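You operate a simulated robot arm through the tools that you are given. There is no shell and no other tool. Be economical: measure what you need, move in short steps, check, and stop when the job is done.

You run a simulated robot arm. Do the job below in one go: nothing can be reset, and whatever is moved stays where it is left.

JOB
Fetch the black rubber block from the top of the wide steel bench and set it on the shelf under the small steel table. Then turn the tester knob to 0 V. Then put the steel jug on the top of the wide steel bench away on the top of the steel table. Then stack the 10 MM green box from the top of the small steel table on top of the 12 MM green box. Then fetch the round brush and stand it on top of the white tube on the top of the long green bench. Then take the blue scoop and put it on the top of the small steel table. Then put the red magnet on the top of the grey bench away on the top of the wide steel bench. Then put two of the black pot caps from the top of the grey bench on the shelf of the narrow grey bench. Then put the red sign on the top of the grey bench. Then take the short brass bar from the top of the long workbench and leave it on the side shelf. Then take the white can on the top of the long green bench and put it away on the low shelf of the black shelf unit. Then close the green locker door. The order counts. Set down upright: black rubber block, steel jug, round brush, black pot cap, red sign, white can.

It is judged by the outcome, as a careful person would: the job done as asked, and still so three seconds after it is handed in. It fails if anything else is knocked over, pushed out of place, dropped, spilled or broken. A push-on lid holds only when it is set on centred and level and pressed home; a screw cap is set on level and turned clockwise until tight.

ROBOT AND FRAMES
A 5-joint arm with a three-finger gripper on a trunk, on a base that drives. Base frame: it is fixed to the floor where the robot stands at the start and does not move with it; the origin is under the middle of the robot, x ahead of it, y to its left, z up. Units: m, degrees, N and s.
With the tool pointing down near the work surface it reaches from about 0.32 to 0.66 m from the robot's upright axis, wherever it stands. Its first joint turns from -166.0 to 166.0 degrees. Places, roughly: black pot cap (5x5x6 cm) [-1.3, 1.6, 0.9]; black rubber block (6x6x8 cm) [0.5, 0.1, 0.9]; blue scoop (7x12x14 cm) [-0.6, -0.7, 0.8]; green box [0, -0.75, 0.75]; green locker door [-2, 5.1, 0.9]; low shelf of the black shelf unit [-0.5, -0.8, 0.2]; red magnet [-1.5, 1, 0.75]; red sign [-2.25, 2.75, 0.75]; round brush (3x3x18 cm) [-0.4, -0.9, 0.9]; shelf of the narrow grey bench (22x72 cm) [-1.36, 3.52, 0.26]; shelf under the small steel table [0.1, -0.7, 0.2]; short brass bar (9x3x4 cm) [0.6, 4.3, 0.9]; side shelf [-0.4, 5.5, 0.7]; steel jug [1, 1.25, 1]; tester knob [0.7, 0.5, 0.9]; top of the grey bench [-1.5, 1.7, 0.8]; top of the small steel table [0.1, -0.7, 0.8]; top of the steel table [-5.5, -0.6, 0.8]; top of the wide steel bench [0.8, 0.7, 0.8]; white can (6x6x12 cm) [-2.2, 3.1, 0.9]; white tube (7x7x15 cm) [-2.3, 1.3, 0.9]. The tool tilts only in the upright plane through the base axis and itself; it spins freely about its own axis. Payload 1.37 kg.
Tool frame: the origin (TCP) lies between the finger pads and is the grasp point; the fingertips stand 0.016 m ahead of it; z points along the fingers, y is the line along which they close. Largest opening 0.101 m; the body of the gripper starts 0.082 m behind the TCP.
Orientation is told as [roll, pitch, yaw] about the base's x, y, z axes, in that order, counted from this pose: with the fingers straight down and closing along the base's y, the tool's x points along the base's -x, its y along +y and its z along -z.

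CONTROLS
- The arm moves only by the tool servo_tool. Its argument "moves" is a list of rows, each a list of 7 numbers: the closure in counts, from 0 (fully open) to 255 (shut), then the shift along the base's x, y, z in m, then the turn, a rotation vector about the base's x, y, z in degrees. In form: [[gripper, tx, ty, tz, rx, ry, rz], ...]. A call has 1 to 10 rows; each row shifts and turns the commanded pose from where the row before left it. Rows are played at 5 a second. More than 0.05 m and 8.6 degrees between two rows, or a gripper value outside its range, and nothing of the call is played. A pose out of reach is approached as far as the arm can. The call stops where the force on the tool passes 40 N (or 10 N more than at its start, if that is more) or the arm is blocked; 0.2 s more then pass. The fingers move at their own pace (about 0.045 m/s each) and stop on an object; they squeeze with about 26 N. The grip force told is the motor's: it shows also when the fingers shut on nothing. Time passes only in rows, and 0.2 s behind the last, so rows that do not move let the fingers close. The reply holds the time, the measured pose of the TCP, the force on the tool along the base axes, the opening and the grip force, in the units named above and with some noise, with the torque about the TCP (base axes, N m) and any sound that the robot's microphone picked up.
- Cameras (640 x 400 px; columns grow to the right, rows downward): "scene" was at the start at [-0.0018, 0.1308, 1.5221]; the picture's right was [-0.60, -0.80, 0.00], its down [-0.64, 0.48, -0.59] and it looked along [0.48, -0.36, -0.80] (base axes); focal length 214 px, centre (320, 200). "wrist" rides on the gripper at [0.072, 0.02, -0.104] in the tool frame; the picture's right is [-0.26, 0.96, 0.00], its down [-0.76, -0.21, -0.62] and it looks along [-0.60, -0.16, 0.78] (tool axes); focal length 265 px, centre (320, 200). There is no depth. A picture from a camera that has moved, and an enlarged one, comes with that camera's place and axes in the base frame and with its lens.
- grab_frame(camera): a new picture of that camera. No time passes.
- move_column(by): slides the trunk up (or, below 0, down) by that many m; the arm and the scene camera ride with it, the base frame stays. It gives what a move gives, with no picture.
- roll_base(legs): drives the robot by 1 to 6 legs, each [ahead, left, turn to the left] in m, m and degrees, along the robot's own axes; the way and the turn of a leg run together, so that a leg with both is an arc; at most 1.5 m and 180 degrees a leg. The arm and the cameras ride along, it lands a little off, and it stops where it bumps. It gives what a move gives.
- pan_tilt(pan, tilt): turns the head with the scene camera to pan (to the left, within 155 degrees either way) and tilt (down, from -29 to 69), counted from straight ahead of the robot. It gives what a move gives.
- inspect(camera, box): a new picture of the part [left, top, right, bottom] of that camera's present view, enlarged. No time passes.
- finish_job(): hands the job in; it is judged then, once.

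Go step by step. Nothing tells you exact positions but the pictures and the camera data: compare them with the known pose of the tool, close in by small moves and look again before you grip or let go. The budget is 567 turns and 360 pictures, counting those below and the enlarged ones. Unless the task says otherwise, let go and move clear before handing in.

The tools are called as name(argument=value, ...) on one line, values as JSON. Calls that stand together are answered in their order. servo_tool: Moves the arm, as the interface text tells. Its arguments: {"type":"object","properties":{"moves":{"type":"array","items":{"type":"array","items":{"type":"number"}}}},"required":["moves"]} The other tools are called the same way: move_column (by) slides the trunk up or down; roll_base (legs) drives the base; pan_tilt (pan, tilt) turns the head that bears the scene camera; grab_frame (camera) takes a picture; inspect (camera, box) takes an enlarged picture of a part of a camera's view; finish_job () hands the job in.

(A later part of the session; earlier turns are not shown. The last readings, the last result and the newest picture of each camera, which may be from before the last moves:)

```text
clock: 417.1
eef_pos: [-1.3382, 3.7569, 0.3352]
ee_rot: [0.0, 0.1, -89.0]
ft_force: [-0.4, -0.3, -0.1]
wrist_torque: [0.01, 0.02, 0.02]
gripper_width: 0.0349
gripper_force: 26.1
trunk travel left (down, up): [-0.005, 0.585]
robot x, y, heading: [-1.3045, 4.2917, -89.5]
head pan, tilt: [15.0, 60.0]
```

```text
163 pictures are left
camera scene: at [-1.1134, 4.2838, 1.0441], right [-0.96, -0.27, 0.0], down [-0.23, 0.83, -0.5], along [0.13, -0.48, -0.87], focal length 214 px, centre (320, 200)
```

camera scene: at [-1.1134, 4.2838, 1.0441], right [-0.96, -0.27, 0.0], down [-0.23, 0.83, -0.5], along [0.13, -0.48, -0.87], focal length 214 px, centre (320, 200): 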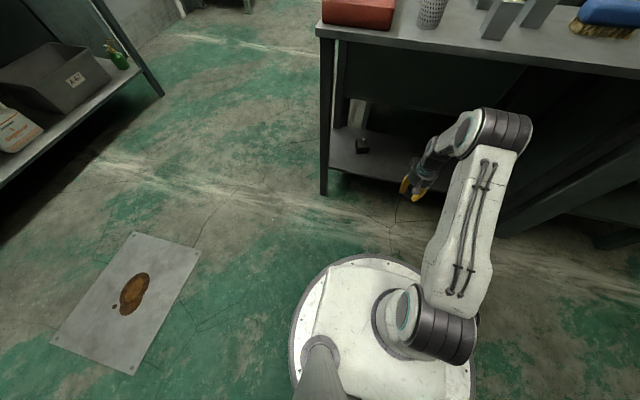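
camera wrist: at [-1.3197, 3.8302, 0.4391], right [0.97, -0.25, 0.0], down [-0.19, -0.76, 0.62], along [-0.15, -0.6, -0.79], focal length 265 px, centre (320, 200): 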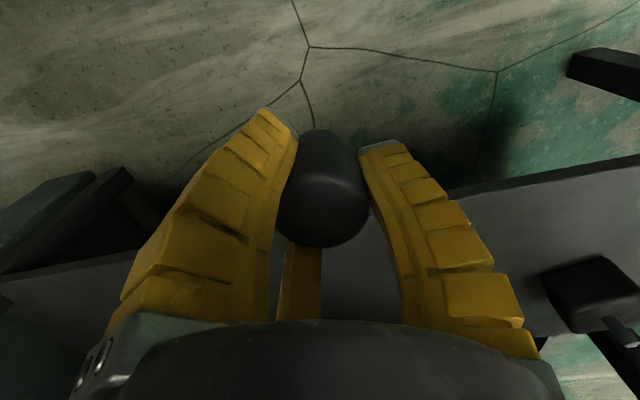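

servo_tool(moves=[[255, 0, -0.03, 0, 0, 0, 0], [255, 0, -0.03, 0, 0, 0, 0], [255, 0, -0.025, 0, 0, 0, 0]])

roll_base(legs=[[0.085, 0, 0]])

grab_frame(camera="wrist")

grab_frame(camera="scene")

```text
clock: 417.9
eef_pos: [-1.3377, 3.674, 0.3359]
ee_rot: [0.0, 0.2, -89.0]
ft_force: [-0.3, -0.1, -1.2]
wrist_torque: [0.01, 0.04, 0.0]
gripper_width: 0.0353
gripper_force: 26.2
trunk travel left (down, up): [-0.005, 0.585]
robot x, y, heading: [-1.3048, 4.2918, -89.6]
head pan, tilt: [15.0, 60.0]
```

```text
clock: 419.0
eef_pos: [-1.3374, 3.5882, 0.3349]
ee_rot: [0.1, 0.1, -89.0]
ft_force: [0.6, -0.4, -0.6]
wrist_torque: [0.0, 0.02, -0.01]
gripper_width: 0.0348
gripper_force: 25.5
trunk travel left (down, up): [-0.005, 0.585]
robot x, y, heading: [-1.3059, 4.2043, -89.5]
head pan, tilt: [15.0, 60.0]
```

```text
162 pictures are left
camera wrist: at [-1.319, 3.6609, 0.4393], right [0.97, -0.25, 0.0], down [-0.19, -0.76, 0.62], along [-0.15, -0.6, -0.79], focal length 265 px, centre (320, 200)
```

wrist: 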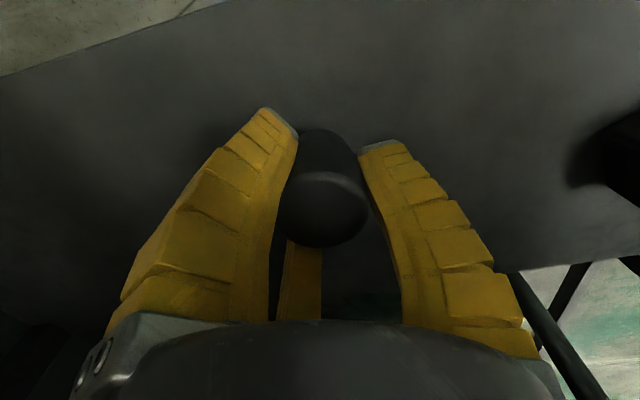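

```text
161 pictures are left
camera scene: at [-1.1129, 4.1988, 1.0441], right [-0.96, -0.26, 0.0], down [-0.23, 0.84, -0.5], along [0.13, -0.48, -0.87], focal length 214 px, centre (320, 200)
```

scene: 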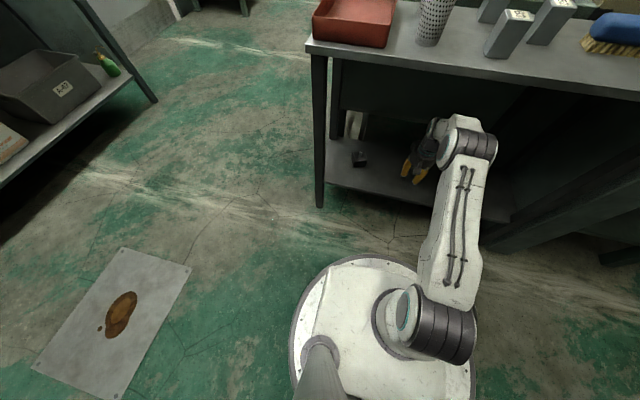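

servo_tool(moves=[[255, 0, 0, -0.02, 0, 0, 0], [255, 0, 0, -0.01, 0, 0, 0]])

servo_tool(moves=[[255, 0, 0, -0.005, 0, 0, 0], [255, 0, 0, -0.003, 0, 0, 0]])

servo_tool(moves=[[255, 0, 0, -0.004, 0, 0, 0], [255, 0, 0, 0, 0, 0, 0]])

```text
clock: 419.6
eef_pos: [-1.3373, 3.5876, 0.3052]
ee_rot: [0.0, 0.1, -89.1]
ft_force: [-0.5, 1.0, 1.0]
wrist_torque: [0.01, -0.01, 0.02]
gripper_width: 0.035
gripper_force: 25.7
trunk travel left (down, up): [-0.005, 0.585]
robot x, y, heading: [-1.3016, 4.2036, -89.8]
head pan, tilt: [15.0, 60.0]
```

```text
clock: 420.2
eef_pos: [-1.3358, 3.5891, 0.297]
ee_rot: [0.0, 0.1, -89.1]
ft_force: [-0.2, -0.4, -1.1]
wrist_torque: [0.03, 0.0, -0.03]
gripper_width: 0.0347
gripper_force: 25.9
trunk travel left (down, up): [-0.005, 0.585]
robot x, y, heading: [-1.3072, 4.2038, -90.0]
head pan, tilt: [15.0, 60.0]
```

```text
clock: 420.8
eef_pos: [-1.3364, 3.5882, 0.2941]
ee_rot: [0.1, 0.0, -89.1]
ft_force: [0.0, 3.4, 9.7]
wrist_torque: [0.08, 0.08, -0.01]
gripper_width: 0.0366
gripper_force: 25.9
trunk travel left (down, up): [-0.005, 0.585]
robot x, y, heading: [-1.3047, 4.2041, -89.7]
head pan, tilt: [15.0, 60.0]
```

Contact. Release, lift clear of the cap and back out.

servo_tool(moves=[[220, 0, 0, 0.002, 0, 0, 0], [150, 0, 0, 0, 0, 0, 0], [90, 0, 0, 0, 0, 0, 0], [60, 0, 0, 0, 0, 0, 0], [60, 0, 0, 0.03, 0, 0, 0], [60, 0, 0, 0.03, 0, 0, 0]])

grab_frame(camera="wrist")

```text
clock: 422.2
eef_pos: [-1.3362, 3.5894, 0.355]
ee_rot: [0.1, 0.1, -89.0]
ft_force: [-0.8, -0.1, -0.1]
wrist_torque: [0.02, -0.01, -0.01]
gripper_width: 0.0797
gripper_force: 1.2
trunk travel left (down, up): [-0.005, 0.585]
robot x, y, heading: [-1.3018, 4.2054, -89.7]
head pan, tilt: [15.0, 60.0]
```

```text
160 pictures are left
camera wrist: at [-1.3187, 3.661, 0.4588], right [0.97, -0.25, 0.0], down [-0.19, -0.76, 0.62], along [-0.15, -0.6, -0.79], focal length 265 px, centre (320, 200)
```

wrist: 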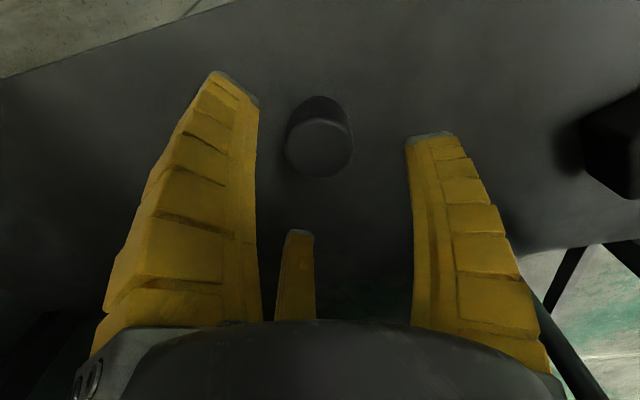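

roll_base(legs=[[-0.25, 0, 0]])

move_column(by=0.4)

servo_tool(moves=[[0, 0, 0.04, 0.02, 0, 0, 0], [0, 0, 0.04, 0.03, 0, 0, 0], [0, 0, 0.04, 0.03, 0, 0, 0], [0, 0, 0.04, 0.03, 0, 0, 0], [0, 0, 0.02, 0.03, 0, 0, 0]])

move_column(by=0.17)

roll_base(legs=[[0, 0, -90], [0, 0.42, 0], [-0.9, 0, 0], [0, 1.2, 0], [0, 1.18, 0], [0.36, 0, 0]])

grab_frame(camera="wrist")

```text
clock: 424.1
eef_pos: [-1.3383, 3.8419, 0.3542]
ee_rot: [0.0, 0.1, -88.9]
ft_force: [0.1, 1.0, 0.1]
wrist_torque: [0.04, 0.0, -0.02]
gripper_width: 0.0796
gripper_force: 1.5
trunk travel left (down, up): [-0.005, 0.585]
robot x, y, heading: [-1.3088, 4.4541, -89.7]
head pan, tilt: [15.0, 60.0]
```

```text
clock: 427.9
eef_pos: [-1.3378, 3.8424, 0.7538]
ee_rot: [0.1, 0.2, -89.0]
ft_force: [0.5, 0.7, 0.1]
wrist_torque: [0.01, 0.0, 0.01]
gripper_width: 0.0797
gripper_force: 2.1
trunk travel left (down, up): [-0.405, 0.185]
robot x, y, heading: [-1.307, 4.4559, -89.7]
head pan, tilt: [15.0, 60.0]
```

```text
clock: 429.1
eef_pos: [-1.3383, 4.022, 0.8942]
ee_rot: [0.0, 0.1, -89.1]
ft_force: [-0.6, 0.5, 0.4]
wrist_torque: [0.0, 0.01, 0.0]
gripper_width: 0.1004
gripper_force: 0.1
trunk travel left (down, up): [-0.405, 0.185]
robot x, y, heading: [-1.3054, 4.4566, -89.7]
head pan, tilt: [15.0, 60.0]
```

```text
clock: 431.0
eef_pos: [-1.3372, 4.0212, 1.0624]
ee_rot: [0.1, 0.1, -89.0]
ft_force: [-0.3, 0.6, -0.6]
wrist_torque: [-0.02, 0.03, 0.01]
gripper_width: 0.1003
gripper_force: 0.1
trunk travel left (down, up): [-0.575, 0.015]
robot x, y, heading: [-1.3059, 4.455, -89.5]
head pan, tilt: [15.0, 60.0]
```

```text
clock: 454.9
eef_pos: [-1.2359, 1.7015, 1.064]
ee_rot: [0.0, 0.0, 179.4]
ft_force: [0.2, 0.2, 0.8]
wrist_torque: [0.0, -0.04, 0.0]
gripper_width: 0.1006
gripper_force: 0.0
trunk travel left (down, up): [-0.575, 0.015]
robot x, y, heading: [-0.8027, 1.6601, 178.9]
head pan, tilt: [15.0, 60.0]
```

```text
159 pictures are left
camera wrist: at [-1.1657, 1.682, 1.1677], right [-0.27, -0.96, 0.0], down [-0.76, 0.21, 0.62], along [-0.59, 0.17, -0.79], focal length 265 px, centre (320, 200)
```

wrist: 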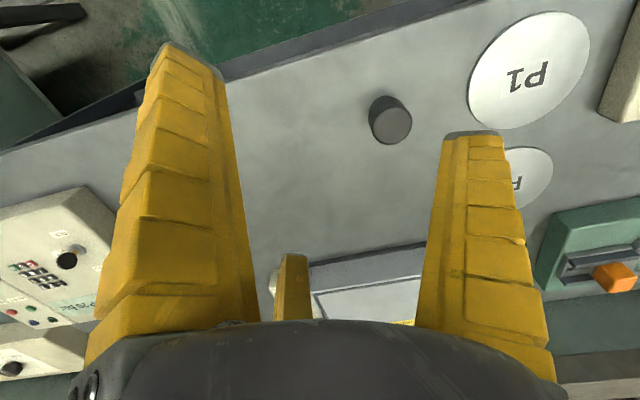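

servo_tool(moves=[[60, -0.02, -0.02, -0.03, 0, 0, 0], [60, -0.02, -0.02, -0.035, 0, 0, 0], [60, -0.012, -0.02, -0.035, 0, 0, 0], [60, 0, 0, -0.025, 0, 0, 0]])

grab_frame(camera="wrist")

```text
clock: 455.9
eef_pos: [-1.2871, 1.642, 0.9387]
ee_rot: [0.0, 0.1, 179.5]
ft_force: [-0.2, -1.0, -0.3]
wrist_torque: [-0.01, -0.03, -0.01]
gripper_width: 0.0794
gripper_force: 1.9
trunk travel left (down, up): [-0.575, 0.015]
robot x, y, heading: [-0.8023, 1.6604, 179.1]
head pan, tilt: [15.0, 60.0]
```

```text
158 pictures are left
camera wrist: at [-1.2171, 1.6222, 1.0429], right [-0.27, -0.96, 0.0], down [-0.76, 0.21, 0.62], along [-0.6, 0.17, -0.79], focal length 265 px, centre (320, 200)
```

wrist: 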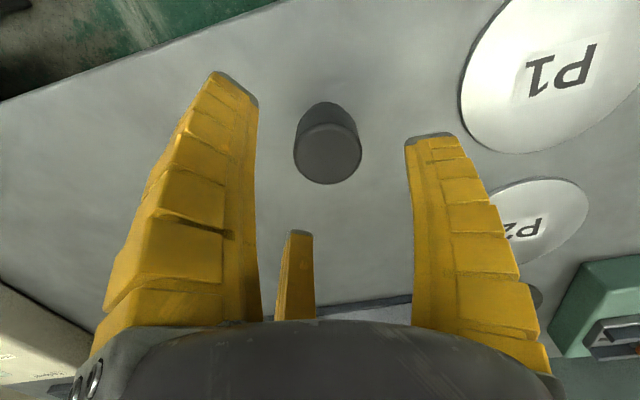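

servo_tool(moves=[[60, -0.001, -0.005, -0.03, 0, 0, 0], [60, 0, 0, -0.03, 0, 0, 0], [140, 0, 0, 0, 0, 0, 0], [255, 0, 0, 0, 0, 0, 0], [255, 0, 0, 0, 0, 0, 0], [255, 0, 0, 0, 0, 0, 0]])

servo_tool(moves=[[255, 0, 0, 0.03, 0, 0, 0], [255, 0.02, 0, 0.04, 0, 0, 0], [255, 0.03, 0, 0.03, 0, 0, 0], [255, 0, 0, 0.02, 0, 0, 0]])

grab_frame(camera="wrist")

```text
clock: 457.3
eef_pos: [-1.2894, 1.6378, 0.88]
ee_rot: [0.1, 0.0, 179.5]
ft_force: [0.3, 0.0, 6.2]
wrist_torque: [-0.09, -0.08, -0.04]
gripper_width: 0.0364
gripper_force: 25.7
trunk travel left (down, up): [-0.575, 0.015]
robot x, y, heading: [-0.8026, 1.6613, 178.6]
head pan, tilt: [15.0, 60.0]
```

```text
clock: 458.3
eef_pos: [-1.2379, 1.6379, 0.9985]
ee_rot: [-0.1, 0.1, 179.4]
ft_force: [0.4, -0.6, -1.0]
wrist_torque: [0.01, -0.01, 0.01]
gripper_width: 0.0347
gripper_force: 26.4
trunk travel left (down, up): [-0.575, 0.015]
robot x, y, heading: [-0.803, 1.6586, 179.0]
head pan, tilt: [15.0, 60.0]
```

```text
157 pictures are left
camera wrist: at [-1.1678, 1.6172, 1.1029], right [-0.27, -0.96, 0.0], down [-0.76, 0.21, 0.62], along [-0.59, 0.17, -0.79], focal length 265 px, centre (320, 200)
```

wrist: 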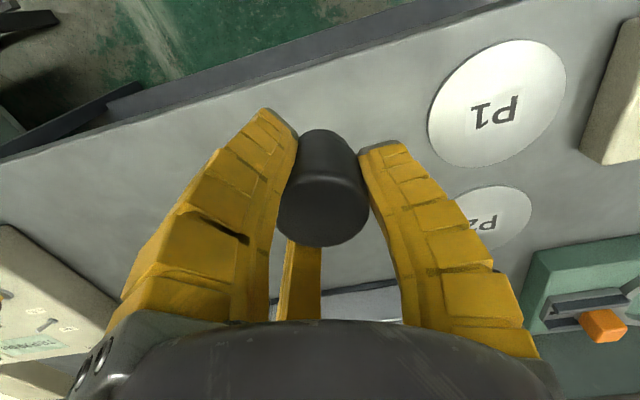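

roll_base(legs=[[-0.38, 0, 0.9], [0, -1.2, 0], [0, -1.16, 0], [0.99, 0, 0], [0, -0.27, 0], [0, 0, 90]])

grab_frame(camera="wrist")

```text
clock: 482.0
eef_pos: [-1.3672, 3.8422, 0.9991]
ee_rot: [0.0, 0.0, -88.9]
ft_force: [-0.1, -0.6, -0.8]
wrist_torque: [0.01, 0.01, 0.05]
gripper_width: 0.0347
gripper_force: 26.2
trunk travel left (down, up): [-0.575, 0.015]
robot x, y, heading: [-1.4039, 4.2807, -89.5]
head pan, tilt: [15.0, 60.0]
```

```text
156 pictures are left
camera wrist: at [-1.35, 3.9152, 1.1027], right [0.97, -0.25, 0.0], down [-0.19, -0.76, 0.62], along [-0.15, -0.6, -0.79], focal length 265 px, centre (320, 200)
```

wrist: 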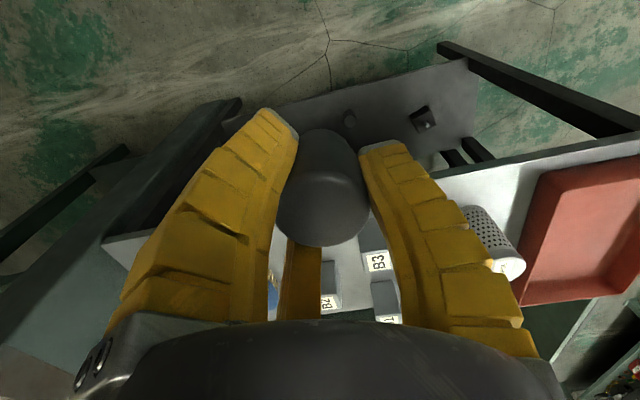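

roll_base(legs=[[0, -0.085, 0]])

move_column(by=-0.4)

move_column(by=-0.17)

servo_tool(moves=[[255, 0, 0, -0.03, 0, 0, 0], [255, 0, -0.01, -0.03, 0, 0, 0], [255, 0, -0.03, -0.02, 0, 0, 0], [255, 0, -0.03, -0.01, 0, 0, 0], [255, 0, -0.03, 0, 0, 0, 0], [255, 0, -0.03, 0, 0, 0, 0], [255, 0, -0.025, 0, 0, 0, 0]])

grab_frame(camera="wrist")

grab_frame(camera="scene")

```text
clock: 483.1
eef_pos: [-1.4539, 3.8412, 0.9982]
ee_rot: [0.1, 0.1, -88.9]
ft_force: [-0.7, 1.0, -0.3]
wrist_torque: [0.01, -0.03, -0.01]
gripper_width: 0.0347
gripper_force: 26.2
trunk travel left (down, up): [-0.575, 0.015]
robot x, y, heading: [-1.491, 4.2762, -89.6]
head pan, tilt: [15.0, 60.0]
```

```text
clock: 486.9
eef_pos: [-1.4521, 3.8426, 0.5991]
ee_rot: [0.0, 0.1, -88.9]
ft_force: [0.5, 0.2, -0.3]
wrist_torque: [0.03, -0.01, -0.01]
gripper_width: 0.0345
gripper_force: 26.1
trunk travel left (down, up): [-0.175, 0.415]
robot x, y, heading: [-1.4863, 4.2768, -89.6]
head pan, tilt: [15.0, 60.0]
```

```text
clock: 488.9
eef_pos: [-1.4525, 3.8428, 0.4283]
ee_rot: [0.0, 0.2, -88.9]
ft_force: [0.8, 0.3, -0.2]
wrist_torque: [-0.01, -0.01, -0.01]
gripper_width: 0.0345
gripper_force: 26.2
trunk travel left (down, up): [-0.005, 0.585]
robot x, y, heading: [-1.4859, 4.2746, -89.5]
head pan, tilt: [15.0, 60.0]
```

```text
clock: 490.5
eef_pos: [-1.452, 3.6861, 0.3388]
ee_rot: [0.0, 0.2, -88.8]
ft_force: [-0.1, 0.1, 0.3]
wrist_torque: [0.0, 0.02, -0.01]
gripper_width: 0.0349
gripper_force: 26.3
trunk travel left (down, up): [-0.005, 0.585]
robot x, y, heading: [-1.4876, 4.2801, -89.5]
head pan, tilt: [15.0, 60.0]
```

```text
155 pictures are left
camera wrist: at [-1.4342, 3.7592, 0.4428], right [0.97, -0.25, 0.0], down [-0.19, -0.76, 0.62], along [-0.15, -0.6, -0.79], focal length 265 px, centre (320, 200)
```

wrist: 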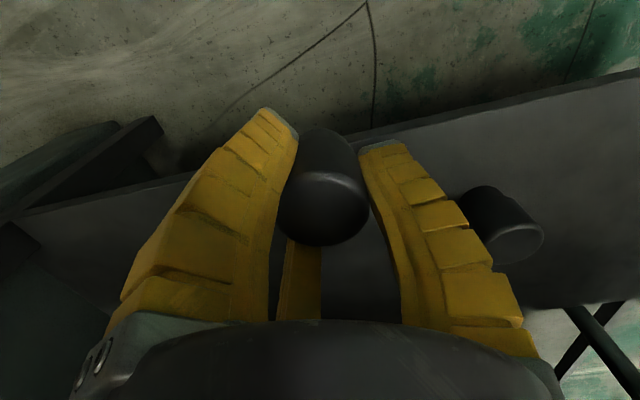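

```text
154 pictures are left
camera scene: at [-1.2948, 4.274, 1.0441], right [-0.96, -0.27, 0.0], down [-0.23, 0.83, -0.5], along [0.13, -0.48, -0.87], focal length 214 px, centre (320, 200)
```

scene: 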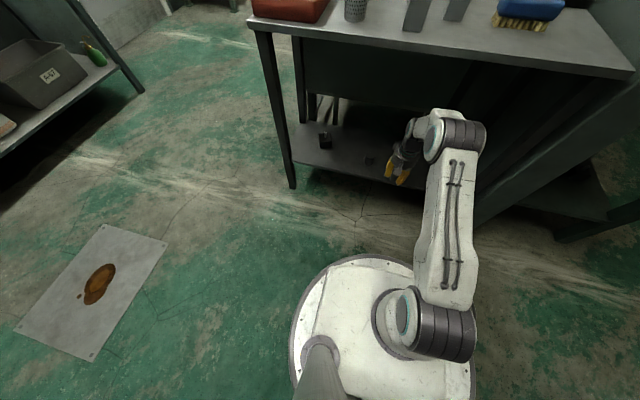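

roll_base(legs=[[0.095, 0, 0]])

servo_tool(moves=[[255, 0, 0, -0.02, 0, 0, 0], [255, 0, 0, -0.015, 0, 0, 0], [255, 0, 0, -0.005, 0, 0, 0]])

servo_tool(moves=[[255, 0, 0, -0.004, 0, 0, 0], [255, 0, 0, 0, 0, 0, 0]])

grab_frame(camera="wrist")

```text
clock: 491.6
eef_pos: [-1.4512, 3.5924, 0.3387]
ee_rot: [0.0, 0.2, -88.9]
ft_force: [-0.3, 0.7, -1.0]
wrist_torque: [-0.01, -0.01, -0.01]
gripper_width: 0.0347
gripper_force: 26.0
trunk travel left (down, up): [-0.005, 0.585]
robot x, y, heading: [-1.4874, 4.1847, -89.4]
head pan, tilt: [15.0, 60.0]
```

```text
clock: 492.4
eef_pos: [-1.4508, 3.5913, 0.2988]
ee_rot: [0.0, 0.0, -89.0]
ft_force: [1.0, -0.7, -0.4]
wrist_torque: [-0.01, 0.0, -0.01]
gripper_width: 0.0347
gripper_force: 26.1
trunk travel left (down, up): [-0.005, 0.585]
robot x, y, heading: [-1.4865, 4.1837, -89.5]
head pan, tilt: [15.0, 60.0]
```

```text
clock: 493.0
eef_pos: [-1.4504, 3.593, 0.2962]
ee_rot: [-0.1, 0.0, -88.9]
ft_force: [-0.1, 2.5, 7.8]
wrist_torque: [0.19, -0.07, 0.04]
gripper_width: 0.036
gripper_force: 26.0
trunk travel left (down, up): [-0.005, 0.585]
robot x, y, heading: [-1.4854, 4.1842, -89.4]
head pan, tilt: [15.0, 60.0]
```

```text
153 pictures are left
camera wrist: at [-1.4335, 3.6645, 0.3993], right [0.97, -0.25, 0.0], down [-0.19, -0.76, 0.62], along [-0.15, -0.6, -0.78], focal length 265 px, centre (320, 200)
```

wrist: 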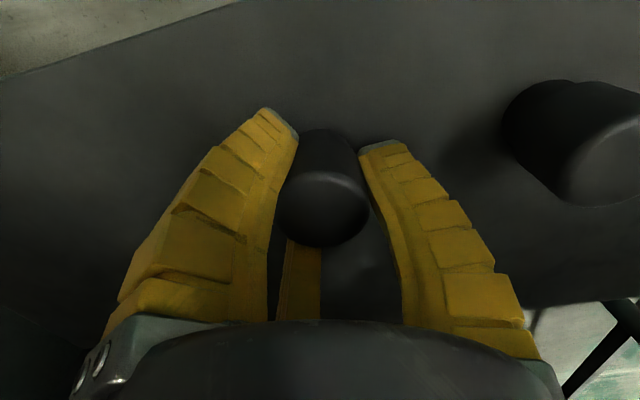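

servo_tool(moves=[[220, 0, 0, 0.002, 0, 0, 0], [150, 0, 0, 0, 0, 0, 0], [90, 0, 0, 0, 0, 0, 0], [70, 0, 0, 0, 0, 0, 0], [70, 0, 0, 0.03, 0, 0, 0], [70, 0, 0, 0.03, 0, 0, 0]])

grab_frame(camera="wrist")

roll_base(legs=[[-0.25, 0, 0]])

move_column(by=0.4)

servo_tool(moves=[[0, 0, 0.04, 0.02, 0, 0, 0], [0, 0, 0.04, 0.03, 0, 0, 0], [0, 0, 0.04, 0.03, 0, 0, 0], [0, 0, 0.04, 0.03, 0, 0, 0], [0, 0, 0.02, 0.03, 0, 0, 0]])

move_column(by=0.17)

```text
clock: 494.4
eef_pos: [-1.4518, 3.5918, 0.3557]
ee_rot: [0.0, 0.1, -88.8]
ft_force: [-0.6, 0.3, -0.5]
wrist_torque: [0.01, 0.06, 0.0]
gripper_width: 0.0759
gripper_force: 1.7
trunk travel left (down, up): [-0.005, 0.585]
robot x, y, heading: [-1.4847, 4.1838, -89.7]
head pan, tilt: [15.0, 60.0]
```

```text
152 pictures are left
camera wrist: at [-1.434, 3.6642, 0.4603], right [0.97, -0.25, 0.0], down [-0.19, -0.76, 0.62], along [-0.15, -0.6, -0.79], focal length 265 px, centre (320, 200)
```

wrist: 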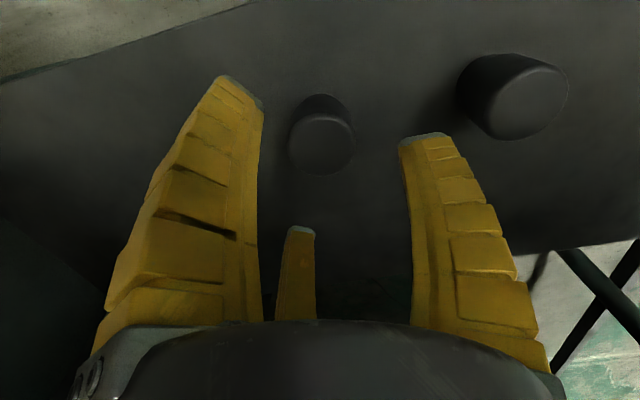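

```text
clock: 496.2
eef_pos: [-1.4519, 3.8424, 0.3566]
ee_rot: [0.0, 0.2, -88.8]
ft_force: [-0.6, 1.2, 0.8]
wrist_torque: [-0.01, -0.02, 0.02]
gripper_width: 0.0761
gripper_force: 2.3
trunk travel left (down, up): [-0.005, 0.585]
robot x, y, heading: [-1.4873, 4.4322, -89.5]
head pan, tilt: [15.0, 60.0]
```

```text
clock: 500.1
eef_pos: [-1.4528, 3.8424, 0.7557]
ee_rot: [0.0, 0.1, -88.9]
ft_force: [0.2, 0.5, -0.2]
wrist_torque: [0.0, 0.0, 0.03]
gripper_width: 0.0759
gripper_force: 1.8
trunk travel left (down, up): [-0.405, 0.185]
robot x, y, heading: [-1.4876, 4.4322, -89.4]
head pan, tilt: [15.0, 60.0]
```

```text
clock: 501.2
eef_pos: [-1.4514, 4.0243, 0.8962]
ee_rot: [0.1, 0.1, -88.8]
ft_force: [-0.1, 0.3, 0.5]
wrist_torque: [0.0, -0.01, -0.01]
gripper_width: 0.1008
gripper_force: 0.1
trunk travel left (down, up): [-0.405, 0.185]
robot x, y, heading: [-1.489, 4.436, -89.6]
head pan, tilt: [15.0, 60.0]
```

```text
clock: 503.2
eef_pos: [-1.4513, 4.0231, 1.0664]
ee_rot: [0.0, 0.1, -88.8]
ft_force: [-1.1, -0.2, 0.2]
wrist_torque: [-0.01, 0.02, -0.01]
gripper_width: 0.1007
gripper_force: 0.1
trunk travel left (down, up): [-0.575, 0.015]
robot x, y, heading: [-1.4888, 4.4321, -89.4]
head pan, tilt: [15.0, 60.0]
```

Both caps stand on the shelf. Next is the red sign on the long green bench; I drive around the bench's north end, checking the way.

pan_tilt(pan=-80, tilt=35)

grab_frame(camera="scene")

```text
clock: 504.9
eef_pos: [-1.4532, 4.0238, 1.0663]
ee_rot: [0.1, 0.1, -88.9]
ft_force: [-0.6, -0.9, 0.1]
wrist_torque: [0.01, 0.01, -0.02]
gripper_width: 0.1008
gripper_force: 0.1
trunk travel left (down, up): [-0.575, 0.015]
robot x, y, heading: [-1.4886, 4.4298, -89.5]
head pan, tilt: [-80.0, 35.0]
```

```text
151 pictures are left
camera scene: at [-1.4004, 4.4784, 1.6484], right [-0.18, 0.98, 0.0], down [0.56, 0.1, -0.82], along [-0.81, -0.15, -0.57], focal length 214 px, centre (320, 200)
```

scene: 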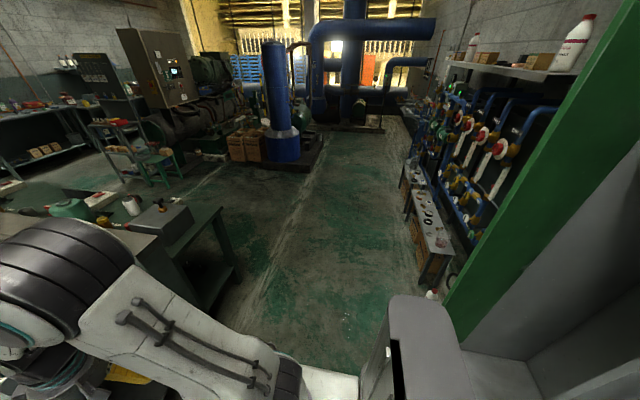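

roll_base(legs=[[0.18, 0, 0], [0, -1.39, 0], [0, 0, 89.5], [0, -1.0, 0]])

pan_tilt(pan=-20, tilt=42)

grab_frame(camera="scene")

```text
clock: 521.5
eef_pos: [-2.4958, 3.2837, 1.0654]
ee_rot: [0.0, 0.0, -0.4]
ft_force: [-0.2, 0.1, 0.9]
wrist_torque: [0.01, -0.01, -0.01]
gripper_width: 0.1006
gripper_force: 0.0
trunk travel left (down, up): [-0.575, 0.015]
robot x, y, heading: [-2.9072, 3.2616, -1.0]
head pan, tilt: [-80.0, 35.0]
```

```text
clock: 522.8
eef_pos: [-2.4958, 3.2849, 1.0665]
ee_rot: [-0.1, 0.2, -0.4]
ft_force: [0.0, -0.9, -1.2]
wrist_torque: [0.01, -0.01, 0.01]
gripper_width: 0.1005
gripper_force: 0.0
trunk travel left (down, up): [-0.575, 0.015]
robot x, y, heading: [-2.9086, 3.261, -1.0]
head pan, tilt: [-20.0, 42.0]
```

```text
150 pictures are left
camera scene: at [-2.8859, 3.4054, 1.6379], right [-0.36, -0.93, 0.0], down [-0.62, 0.24, -0.74], along [0.69, -0.27, -0.67], focal length 214 px, centre (320, 200)
```

scene: 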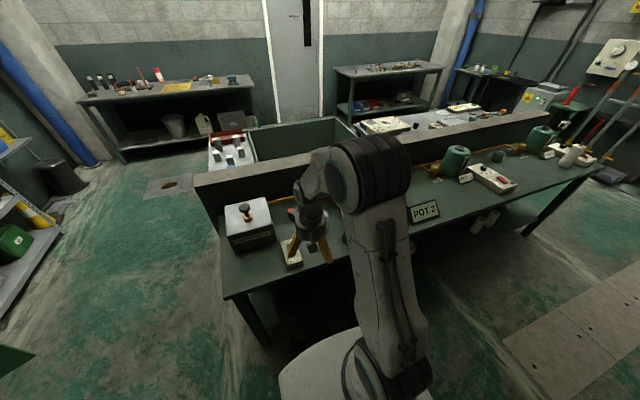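

roll_base(legs=[[0, -0.45, 1.0]])

pan_tilt(pan=10, tilt=45)

grab_frame(camera="scene")

grab_frame(camera="wrist")

```text
clock: 525.5
eef_pos: [-2.5, 2.8442, 1.0666]
ee_rot: [0.0, 0.1, 0.7]
ft_force: [-0.3, -0.2, -0.8]
wrist_torque: [0.01, -0.01, 0.0]
gripper_width: 0.1006
gripper_force: 0.0
trunk travel left (down, up): [-0.575, 0.015]
robot x, y, heading: [-2.9091, 2.8106, 0.1]
head pan, tilt: [-20.0, 42.0]
```

```text
clock: 526.4
eef_pos: [-2.4995, 2.8436, 1.0663]
ee_rot: [0.0, 0.2, 0.7]
ft_force: [-0.5, 0.1, 0.2]
wrist_torque: [0.01, -0.02, -0.03]
gripper_width: 0.1003
gripper_force: 0.0
trunk travel left (down, up): [-0.575, 0.015]
robot x, y, heading: [-2.9085, 2.8124, 0.0]
head pan, tilt: [10.0, 45.0]
```

```text
149 pictures are left
camera scene: at [-2.891, 3.0003, 1.6336], right [0.17, -0.98, 0.0], down [-0.7, -0.12, -0.71], along [0.7, 0.12, -0.71], focal length 214 px, centre (320, 200)
```

scene: 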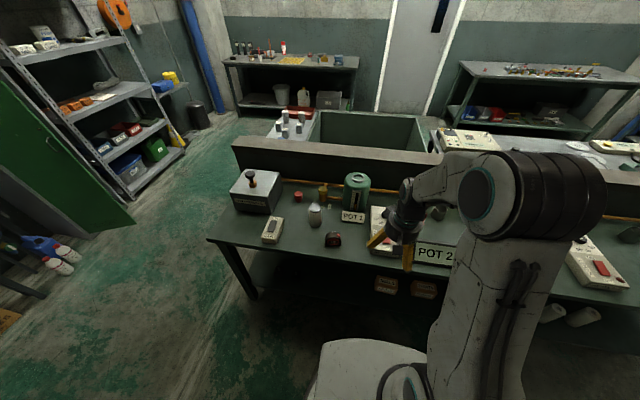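

```text
148 pictures are left
camera wrist: at [-2.5727, 2.8634, 1.1705], right [0.25, 0.97, 0.0], down [0.76, -0.2, 0.62], along [0.6, -0.16, -0.79], focal length 265 px, centre (320, 200)
```

wrist: 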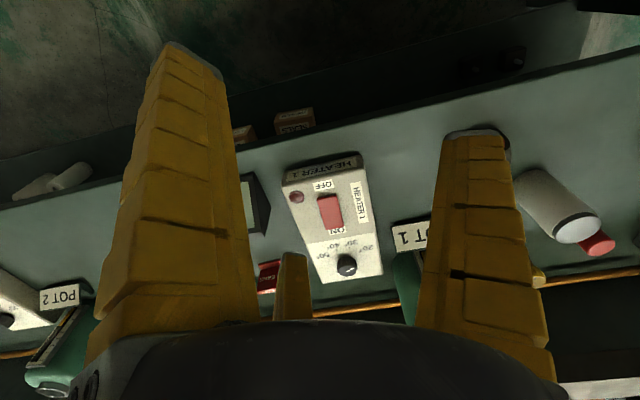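

inspect(camera="wrist", box=[200, 160, 440, 320])

inspect(camera="scene", box=[270, 165, 460, 275])

```text
2.50 times, centred on (320, 240) of wrist
camera zoom: at [-2.5727, 2.8634, 1.1705], right [0.25, 0.97, 0.0], down [0.76, -0.2, 0.62], along [0.6, -0.16, -0.79], focal length 664 px, centre (320, 100)
```

zoom: 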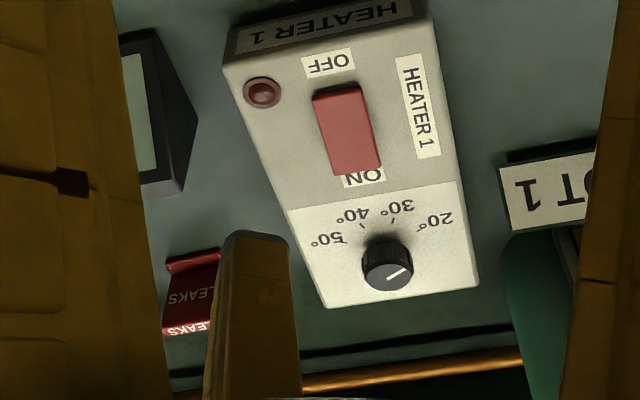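

```text
3.37 times, centred on (365, 220) of scene
camera zoom: at [-2.891, 3.0003, 1.6336], right [0.17, -0.98, 0.0], down [-0.7, -0.12, -0.71], along [0.7, 0.12, -0.71], focal length 722 px, centre (168, 133)
```

zoom: 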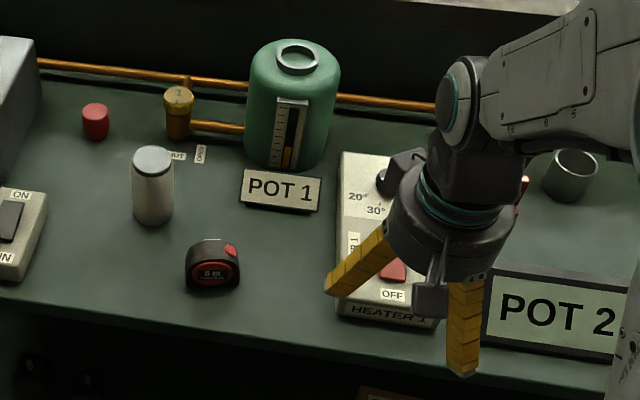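

roll_base(legs=[[0, -0.17, 0]])

servo_tool(moves=[[0, 0.035, 0, 0, 0, 0, 0], [0, 0.035, 0, 0, 0, 0, 0]])

grab_frame(camera="wrist")

inspect(camera="scene", box=[290, 140, 450, 260])

```text
clock: 527.9
eef_pos: [-2.4995, 2.674, 1.0676]
ee_rot: [0.0, 0.1, 0.7]
ft_force: [0.1, -0.3, -0.3]
wrist_torque: [0.04, 0.02, -0.04]
gripper_width: 0.1008
gripper_force: 0.1
trunk travel left (down, up): [-0.575, 0.015]
robot x, y, heading: [-2.9062, 2.6425, 0.2]
head pan, tilt: [10.0, 45.0]
```

```text
clock: 528.5
eef_pos: [-2.4296, 2.6762, 1.0658]
ee_rot: [0.0, 0.3, 0.6]
ft_force: [-0.3, -0.2, 0.0]
wrist_torque: [-0.03, -0.01, 0.02]
gripper_width: 0.1007
gripper_force: 0.1
trunk travel left (down, up): [-0.575, 0.015]
robot x, y, heading: [-2.909, 2.6417, 0.1]
head pan, tilt: [10.0, 45.0]
```

```text
145 pictures are left
camera wrist: at [-2.5018, 2.6959, 1.1698], right [0.25, 0.97, 0.0], down [0.76, -0.2, 0.62], along [0.6, -0.16, -0.79], focal length 265 px, centre (320, 200)
```

wrist: 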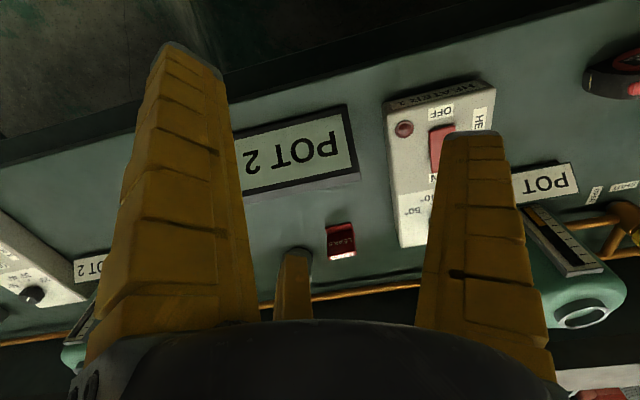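

```text
3.33 times, centred on (370, 200) of scene
camera zoom: at [-2.89, 2.8316, 1.6336], right [0.18, -0.98, 0.0], down [-0.7, -0.12, -0.71], along [0.7, 0.12, -0.71], focal length 715 px, centre (153, 200)
```

zoom: 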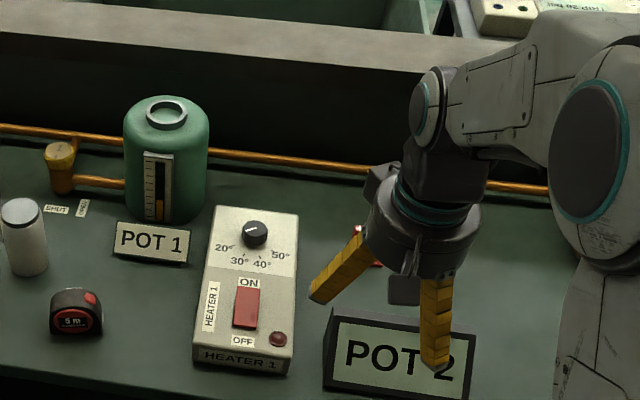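

servo_tool(moves=[[0, 0.045, -0.005, 0, 0, 0, 0], [0, 0.045, -0.005, 0, 0, 0, 0], [0, 0.045, -0.005, -0.015, 0, 0, 0], [0, 0.045, -0.005, -0.02, 0, 0, 0]])

grab_frame(camera="wrist")

inspect(camera="wrist", box=[250, 60, 410, 260])

inspect(camera="scene", box=[330, 150, 450, 260])

```text
clock: 529.5
eef_pos: [-2.2531, 2.6559, 1.0284]
ee_rot: [0.0, 0.4, 0.8]
ft_force: [0.7, 0.3, 4.1]
wrist_torque: [0.02, 0.12, -0.02]
gripper_width: 0.1009
gripper_force: 0.1
out of reach, approached as far as the arm can: row 4
trunk travel left (down, up): [-0.575, 0.015]
robot x, y, heading: [-2.9105, 2.643, 0.4]
head pan, tilt: [10.0, 45.0]
```

```text
143 pictures are left
camera wrist: at [-2.3246, 2.6744, 1.1336], right [0.25, 0.97, 0.0], down [0.76, -0.2, 0.62], along [0.6, -0.16, -0.79], focal length 265 px, centre (320, 200)
```

wrist: 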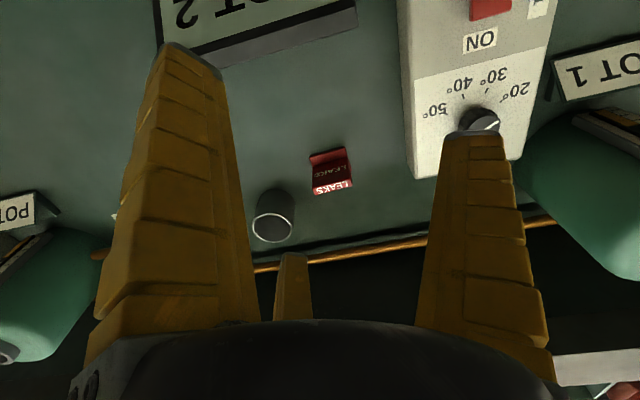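

```text
2.00 times, centred on (330, 160) of wrist
camera zoom: at [-2.3246, 2.6744, 1.1336], right [0.25, 0.97, 0.0], down [0.76, -0.2, 0.62], along [0.6, -0.16, -0.79], focal length 531 px, centre (300, 280)
```

zoom: 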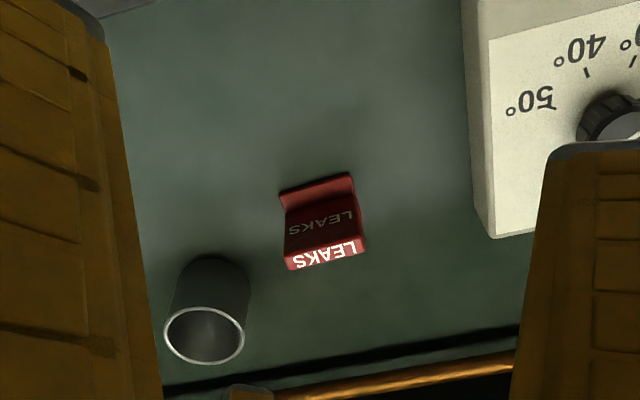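

```text
3.64 times, centred on (390, 205) of scene
camera zoom: at [-2.8877, 2.8314, 1.6339], right [0.17, -0.98, 0.0], down [-0.7, -0.12, -0.71], along [0.69, 0.12, -0.71], focal length 780 px, centre (66, 182)
```

zoom: 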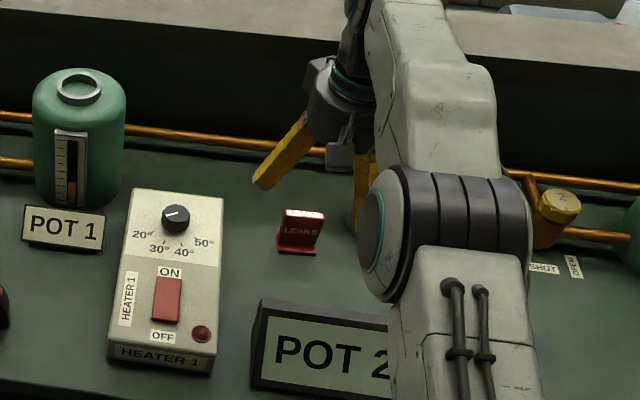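

The red "LEAKS" sign is a small L-stand at about [-2.128, 2.636], plate facing −x. I drive closer and turn the hand so one finger goes behind the plate and two in front.

servo_tool(moves=[[100, -0.04, 0, 0.02, 0, 0, -8.3], [100, -0.04, 0, 0.02, 0, 0, -8.3], [100, -0.03, 0, 0, 0, 0, -8.3], [100, 0, 0, 0, 0, 0, -8.3], [100, 0, 0, 0, 0, 0, -8.3], [100, 0, 0, 0, 0, 0, -8.3], [100, 0, 0, 0, 0, 0, -8.3], [100, 0, 0, 0, 0, 0, -8.3], [100, 0, 0, 0, 0, 0, -8.3], [100, 0, 0, 0, 0, 0, -8.3]])

roll_base(legs=[[0.13, 0, 0]])

servo_tool(moves=[[100, 0.02, -0.005, -0.02, 0, -5, -7.8], [100, 0.02, -0.005, -0.02, 0, -5, 0], [100, 0.02, -0.003, -0.01, 0, 0, 0]])

grab_frame(camera="wrist")

grab_frame(camera="scene")

```text
clock: 531.7
eef_pos: [-2.3634, 2.6549, 1.0714]
ee_rot: [-0.1, -0.1, -82.4]
ft_force: [-0.4, 0.3, 0.5]
wrist_torque: [0.02, -0.02, 0.02]
gripper_width: 0.0647
gripper_force: 2.5
trunk travel left (down, up): [-0.575, 0.015]
robot x, y, heading: [-2.911, 2.6457, -0.0]
head pan, tilt: [10.0, 45.0]
```

```text
clock: 533.0
eef_pos: [-2.2338, 2.655, 1.07]
ee_rot: [-0.1, 0.0, -82.3]
ft_force: [0.2, 0.1, 0.1]
wrist_torque: [-0.01, 0.01, 0.01]
gripper_width: 0.0648
gripper_force: 3.2
trunk travel left (down, up): [-0.575, 0.015]
robot x, y, heading: [-2.7793, 2.6417, 0.3]
head pan, tilt: [10.0, 45.0]
```

```text
refused: row 1 steps farther than a row can; nothing moved
```

```text
140 pictures are left
camera wrist: at [-2.2243, 2.7295, 1.174], right [0.99, -0.13, 0.0], down [-0.1, -0.78, 0.62], along [-0.08, -0.62, -0.78], focal length 265 px, centre (320, 200)
```

wrist: 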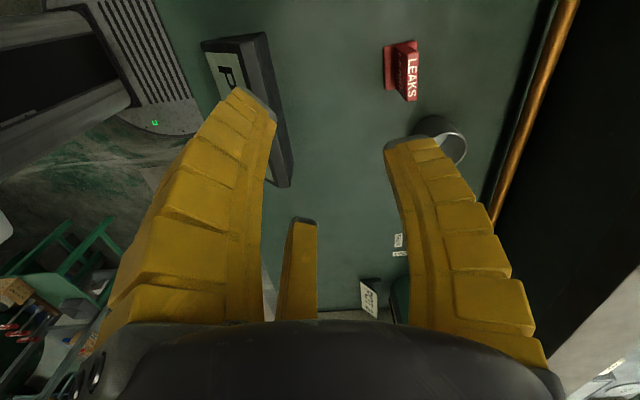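

```text
139 pictures are left
camera scene: at [-2.76, 2.8315, 1.6336], right [0.17, -0.98, 0.0], down [-0.7, -0.12, -0.71], along [0.7, 0.12, -0.71], focal length 214 px, centre (320, 200)
```

scene: 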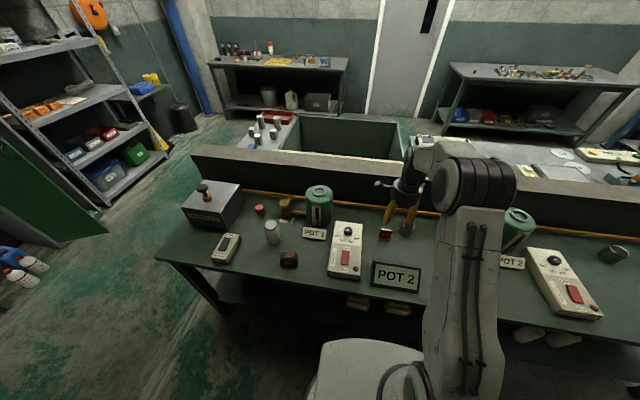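

servo_tool(moves=[[120, 0.025, -0.006, -0.03, 0, -4, -4], [120, 0.025, -0.006, -0.03, 0, -4, -4], [120, 0.025, -0.006, -0.03, 0, 0, 0], [120, 0.028, 0, -0.03, 0, 0, 0], [120, 0, 0, 0, 0, 0, 0]])

grab_frame(camera="wrist")

inspect(camera="scene", box=[340, 170, 450, 260])

```text
clock: 534.2
eef_pos: [-2.1314, 2.6372, 0.9509]
ee_rot: [8.0, 0.0, -90.3]
ft_force: [0.0, -0.1, -0.5]
wrist_torque: [0.01, -0.01, -0.01]
gripper_width: 0.0572
gripper_force: 2.8
trunk travel left (down, up): [-0.575, 0.015]
robot x, y, heading: [-2.775, 2.6412, -0.1]
head pan, tilt: [10.0, 45.0]
```

```text
138 pictures are left
camera wrist: at [-2.1268, 2.7095, 1.0561], right [0.95, -0.27, 0.13], down [-0.3, -0.75, 0.59], along [-0.06, -0.6, -0.8], focal length 265 px, centre (320, 200)
```

wrist: 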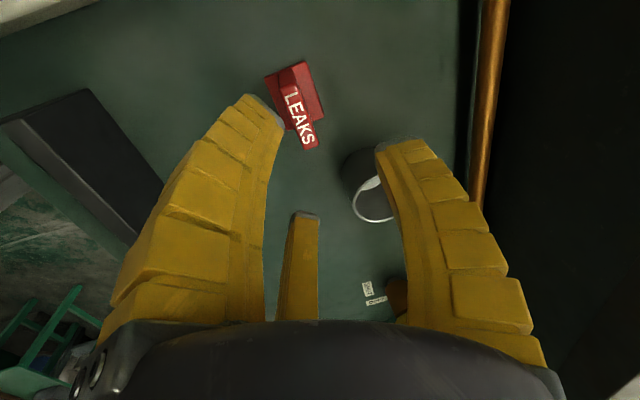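

```text
4.44 times, centred on (395, 215) of scene
camera zoom: at [-2.7621, 2.8315, 1.6336], right [0.17, -0.98, 0.0], down [-0.7, -0.12, -0.71], along [0.7, 0.12, -0.71], focal length 953 px, centre (-13, 133)
```

zoom: 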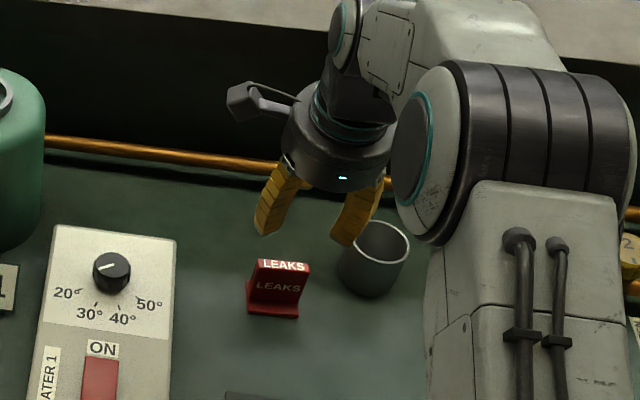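

servo_tool(moves=[[110, -0.001, -0.002, -0.035, 0, 0, 0], [110, 0, 0, -0.035, 0, 0, 0], [110, 0, 0, 0, 0, 0, 0]])

grab_frame(camera="wrist")

inspect(camera="scene", box=[360, 190, 430, 250])

```text
clock: 535.0
eef_pos: [-2.1316, 2.6353, 0.8796]
ee_rot: [8.0, -0.2, -90.3]
ft_force: [0.4, -0.2, 0.4]
wrist_torque: [0.02, 0.01, 0.0]
gripper_width: 0.0609
gripper_force: 2.7
trunk travel left (down, up): [-0.575, 0.015]
robot x, y, heading: [-2.7809, 2.641, 0.5]
head pan, tilt: [10.0, 45.0]
```

```text
136 pictures are left
camera wrist: at [-2.128, 2.7071, 0.9856], right [0.95, -0.27, 0.13], down [-0.3, -0.75, 0.59], along [-0.06, -0.6, -0.8], focal length 265 px, centre (320, 200)
```

wrist: 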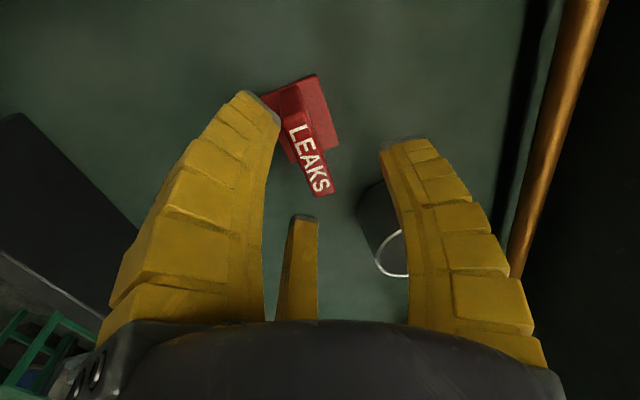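

```text
6.67 times, centred on (395, 220) of scene
camera zoom: at [-2.7618, 2.8315, 1.6336], right [0.17, -0.98, 0.0], down [-0.7, -0.12, -0.71], along [0.7, 0.12, -0.71], focal length 1430 px, centre (-180, 67)
```

zoom: 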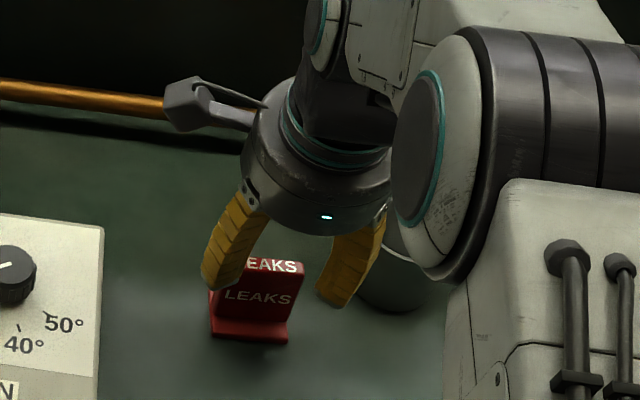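

servo_tool(moves=[[110, -0.002, 0, -0.02, 0, 0, 0], [110, 0, 0, -0.018, 0, 0, 0]])

grab_frame(camera="wrist")

```text
clock: 535.6
eef_pos: [-2.1341, 2.634, 0.8421]
ee_rot: [7.9, -0.1, -90.3]
ft_force: [-0.4, -0.4, 0.3]
wrist_torque: [0.01, -0.01, 0.02]
gripper_width: 0.061
gripper_force: 2.9
trunk travel left (down, up): [-0.575, 0.015]
robot x, y, heading: [-2.786, 2.6394, 0.1]
head pan, tilt: [10.0, 45.0]
```

```text
134 pictures are left
camera wrist: at [-2.1294, 2.7068, 0.9476], right [0.95, -0.27, 0.13], down [-0.3, -0.75, 0.59], along [-0.06, -0.6, -0.8], focal length 265 px, centre (320, 200)
```

wrist: 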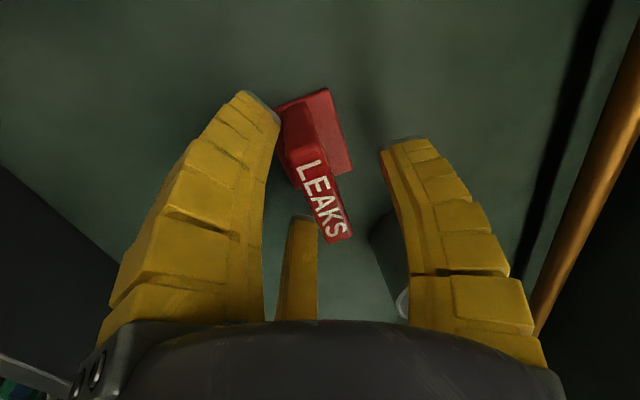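

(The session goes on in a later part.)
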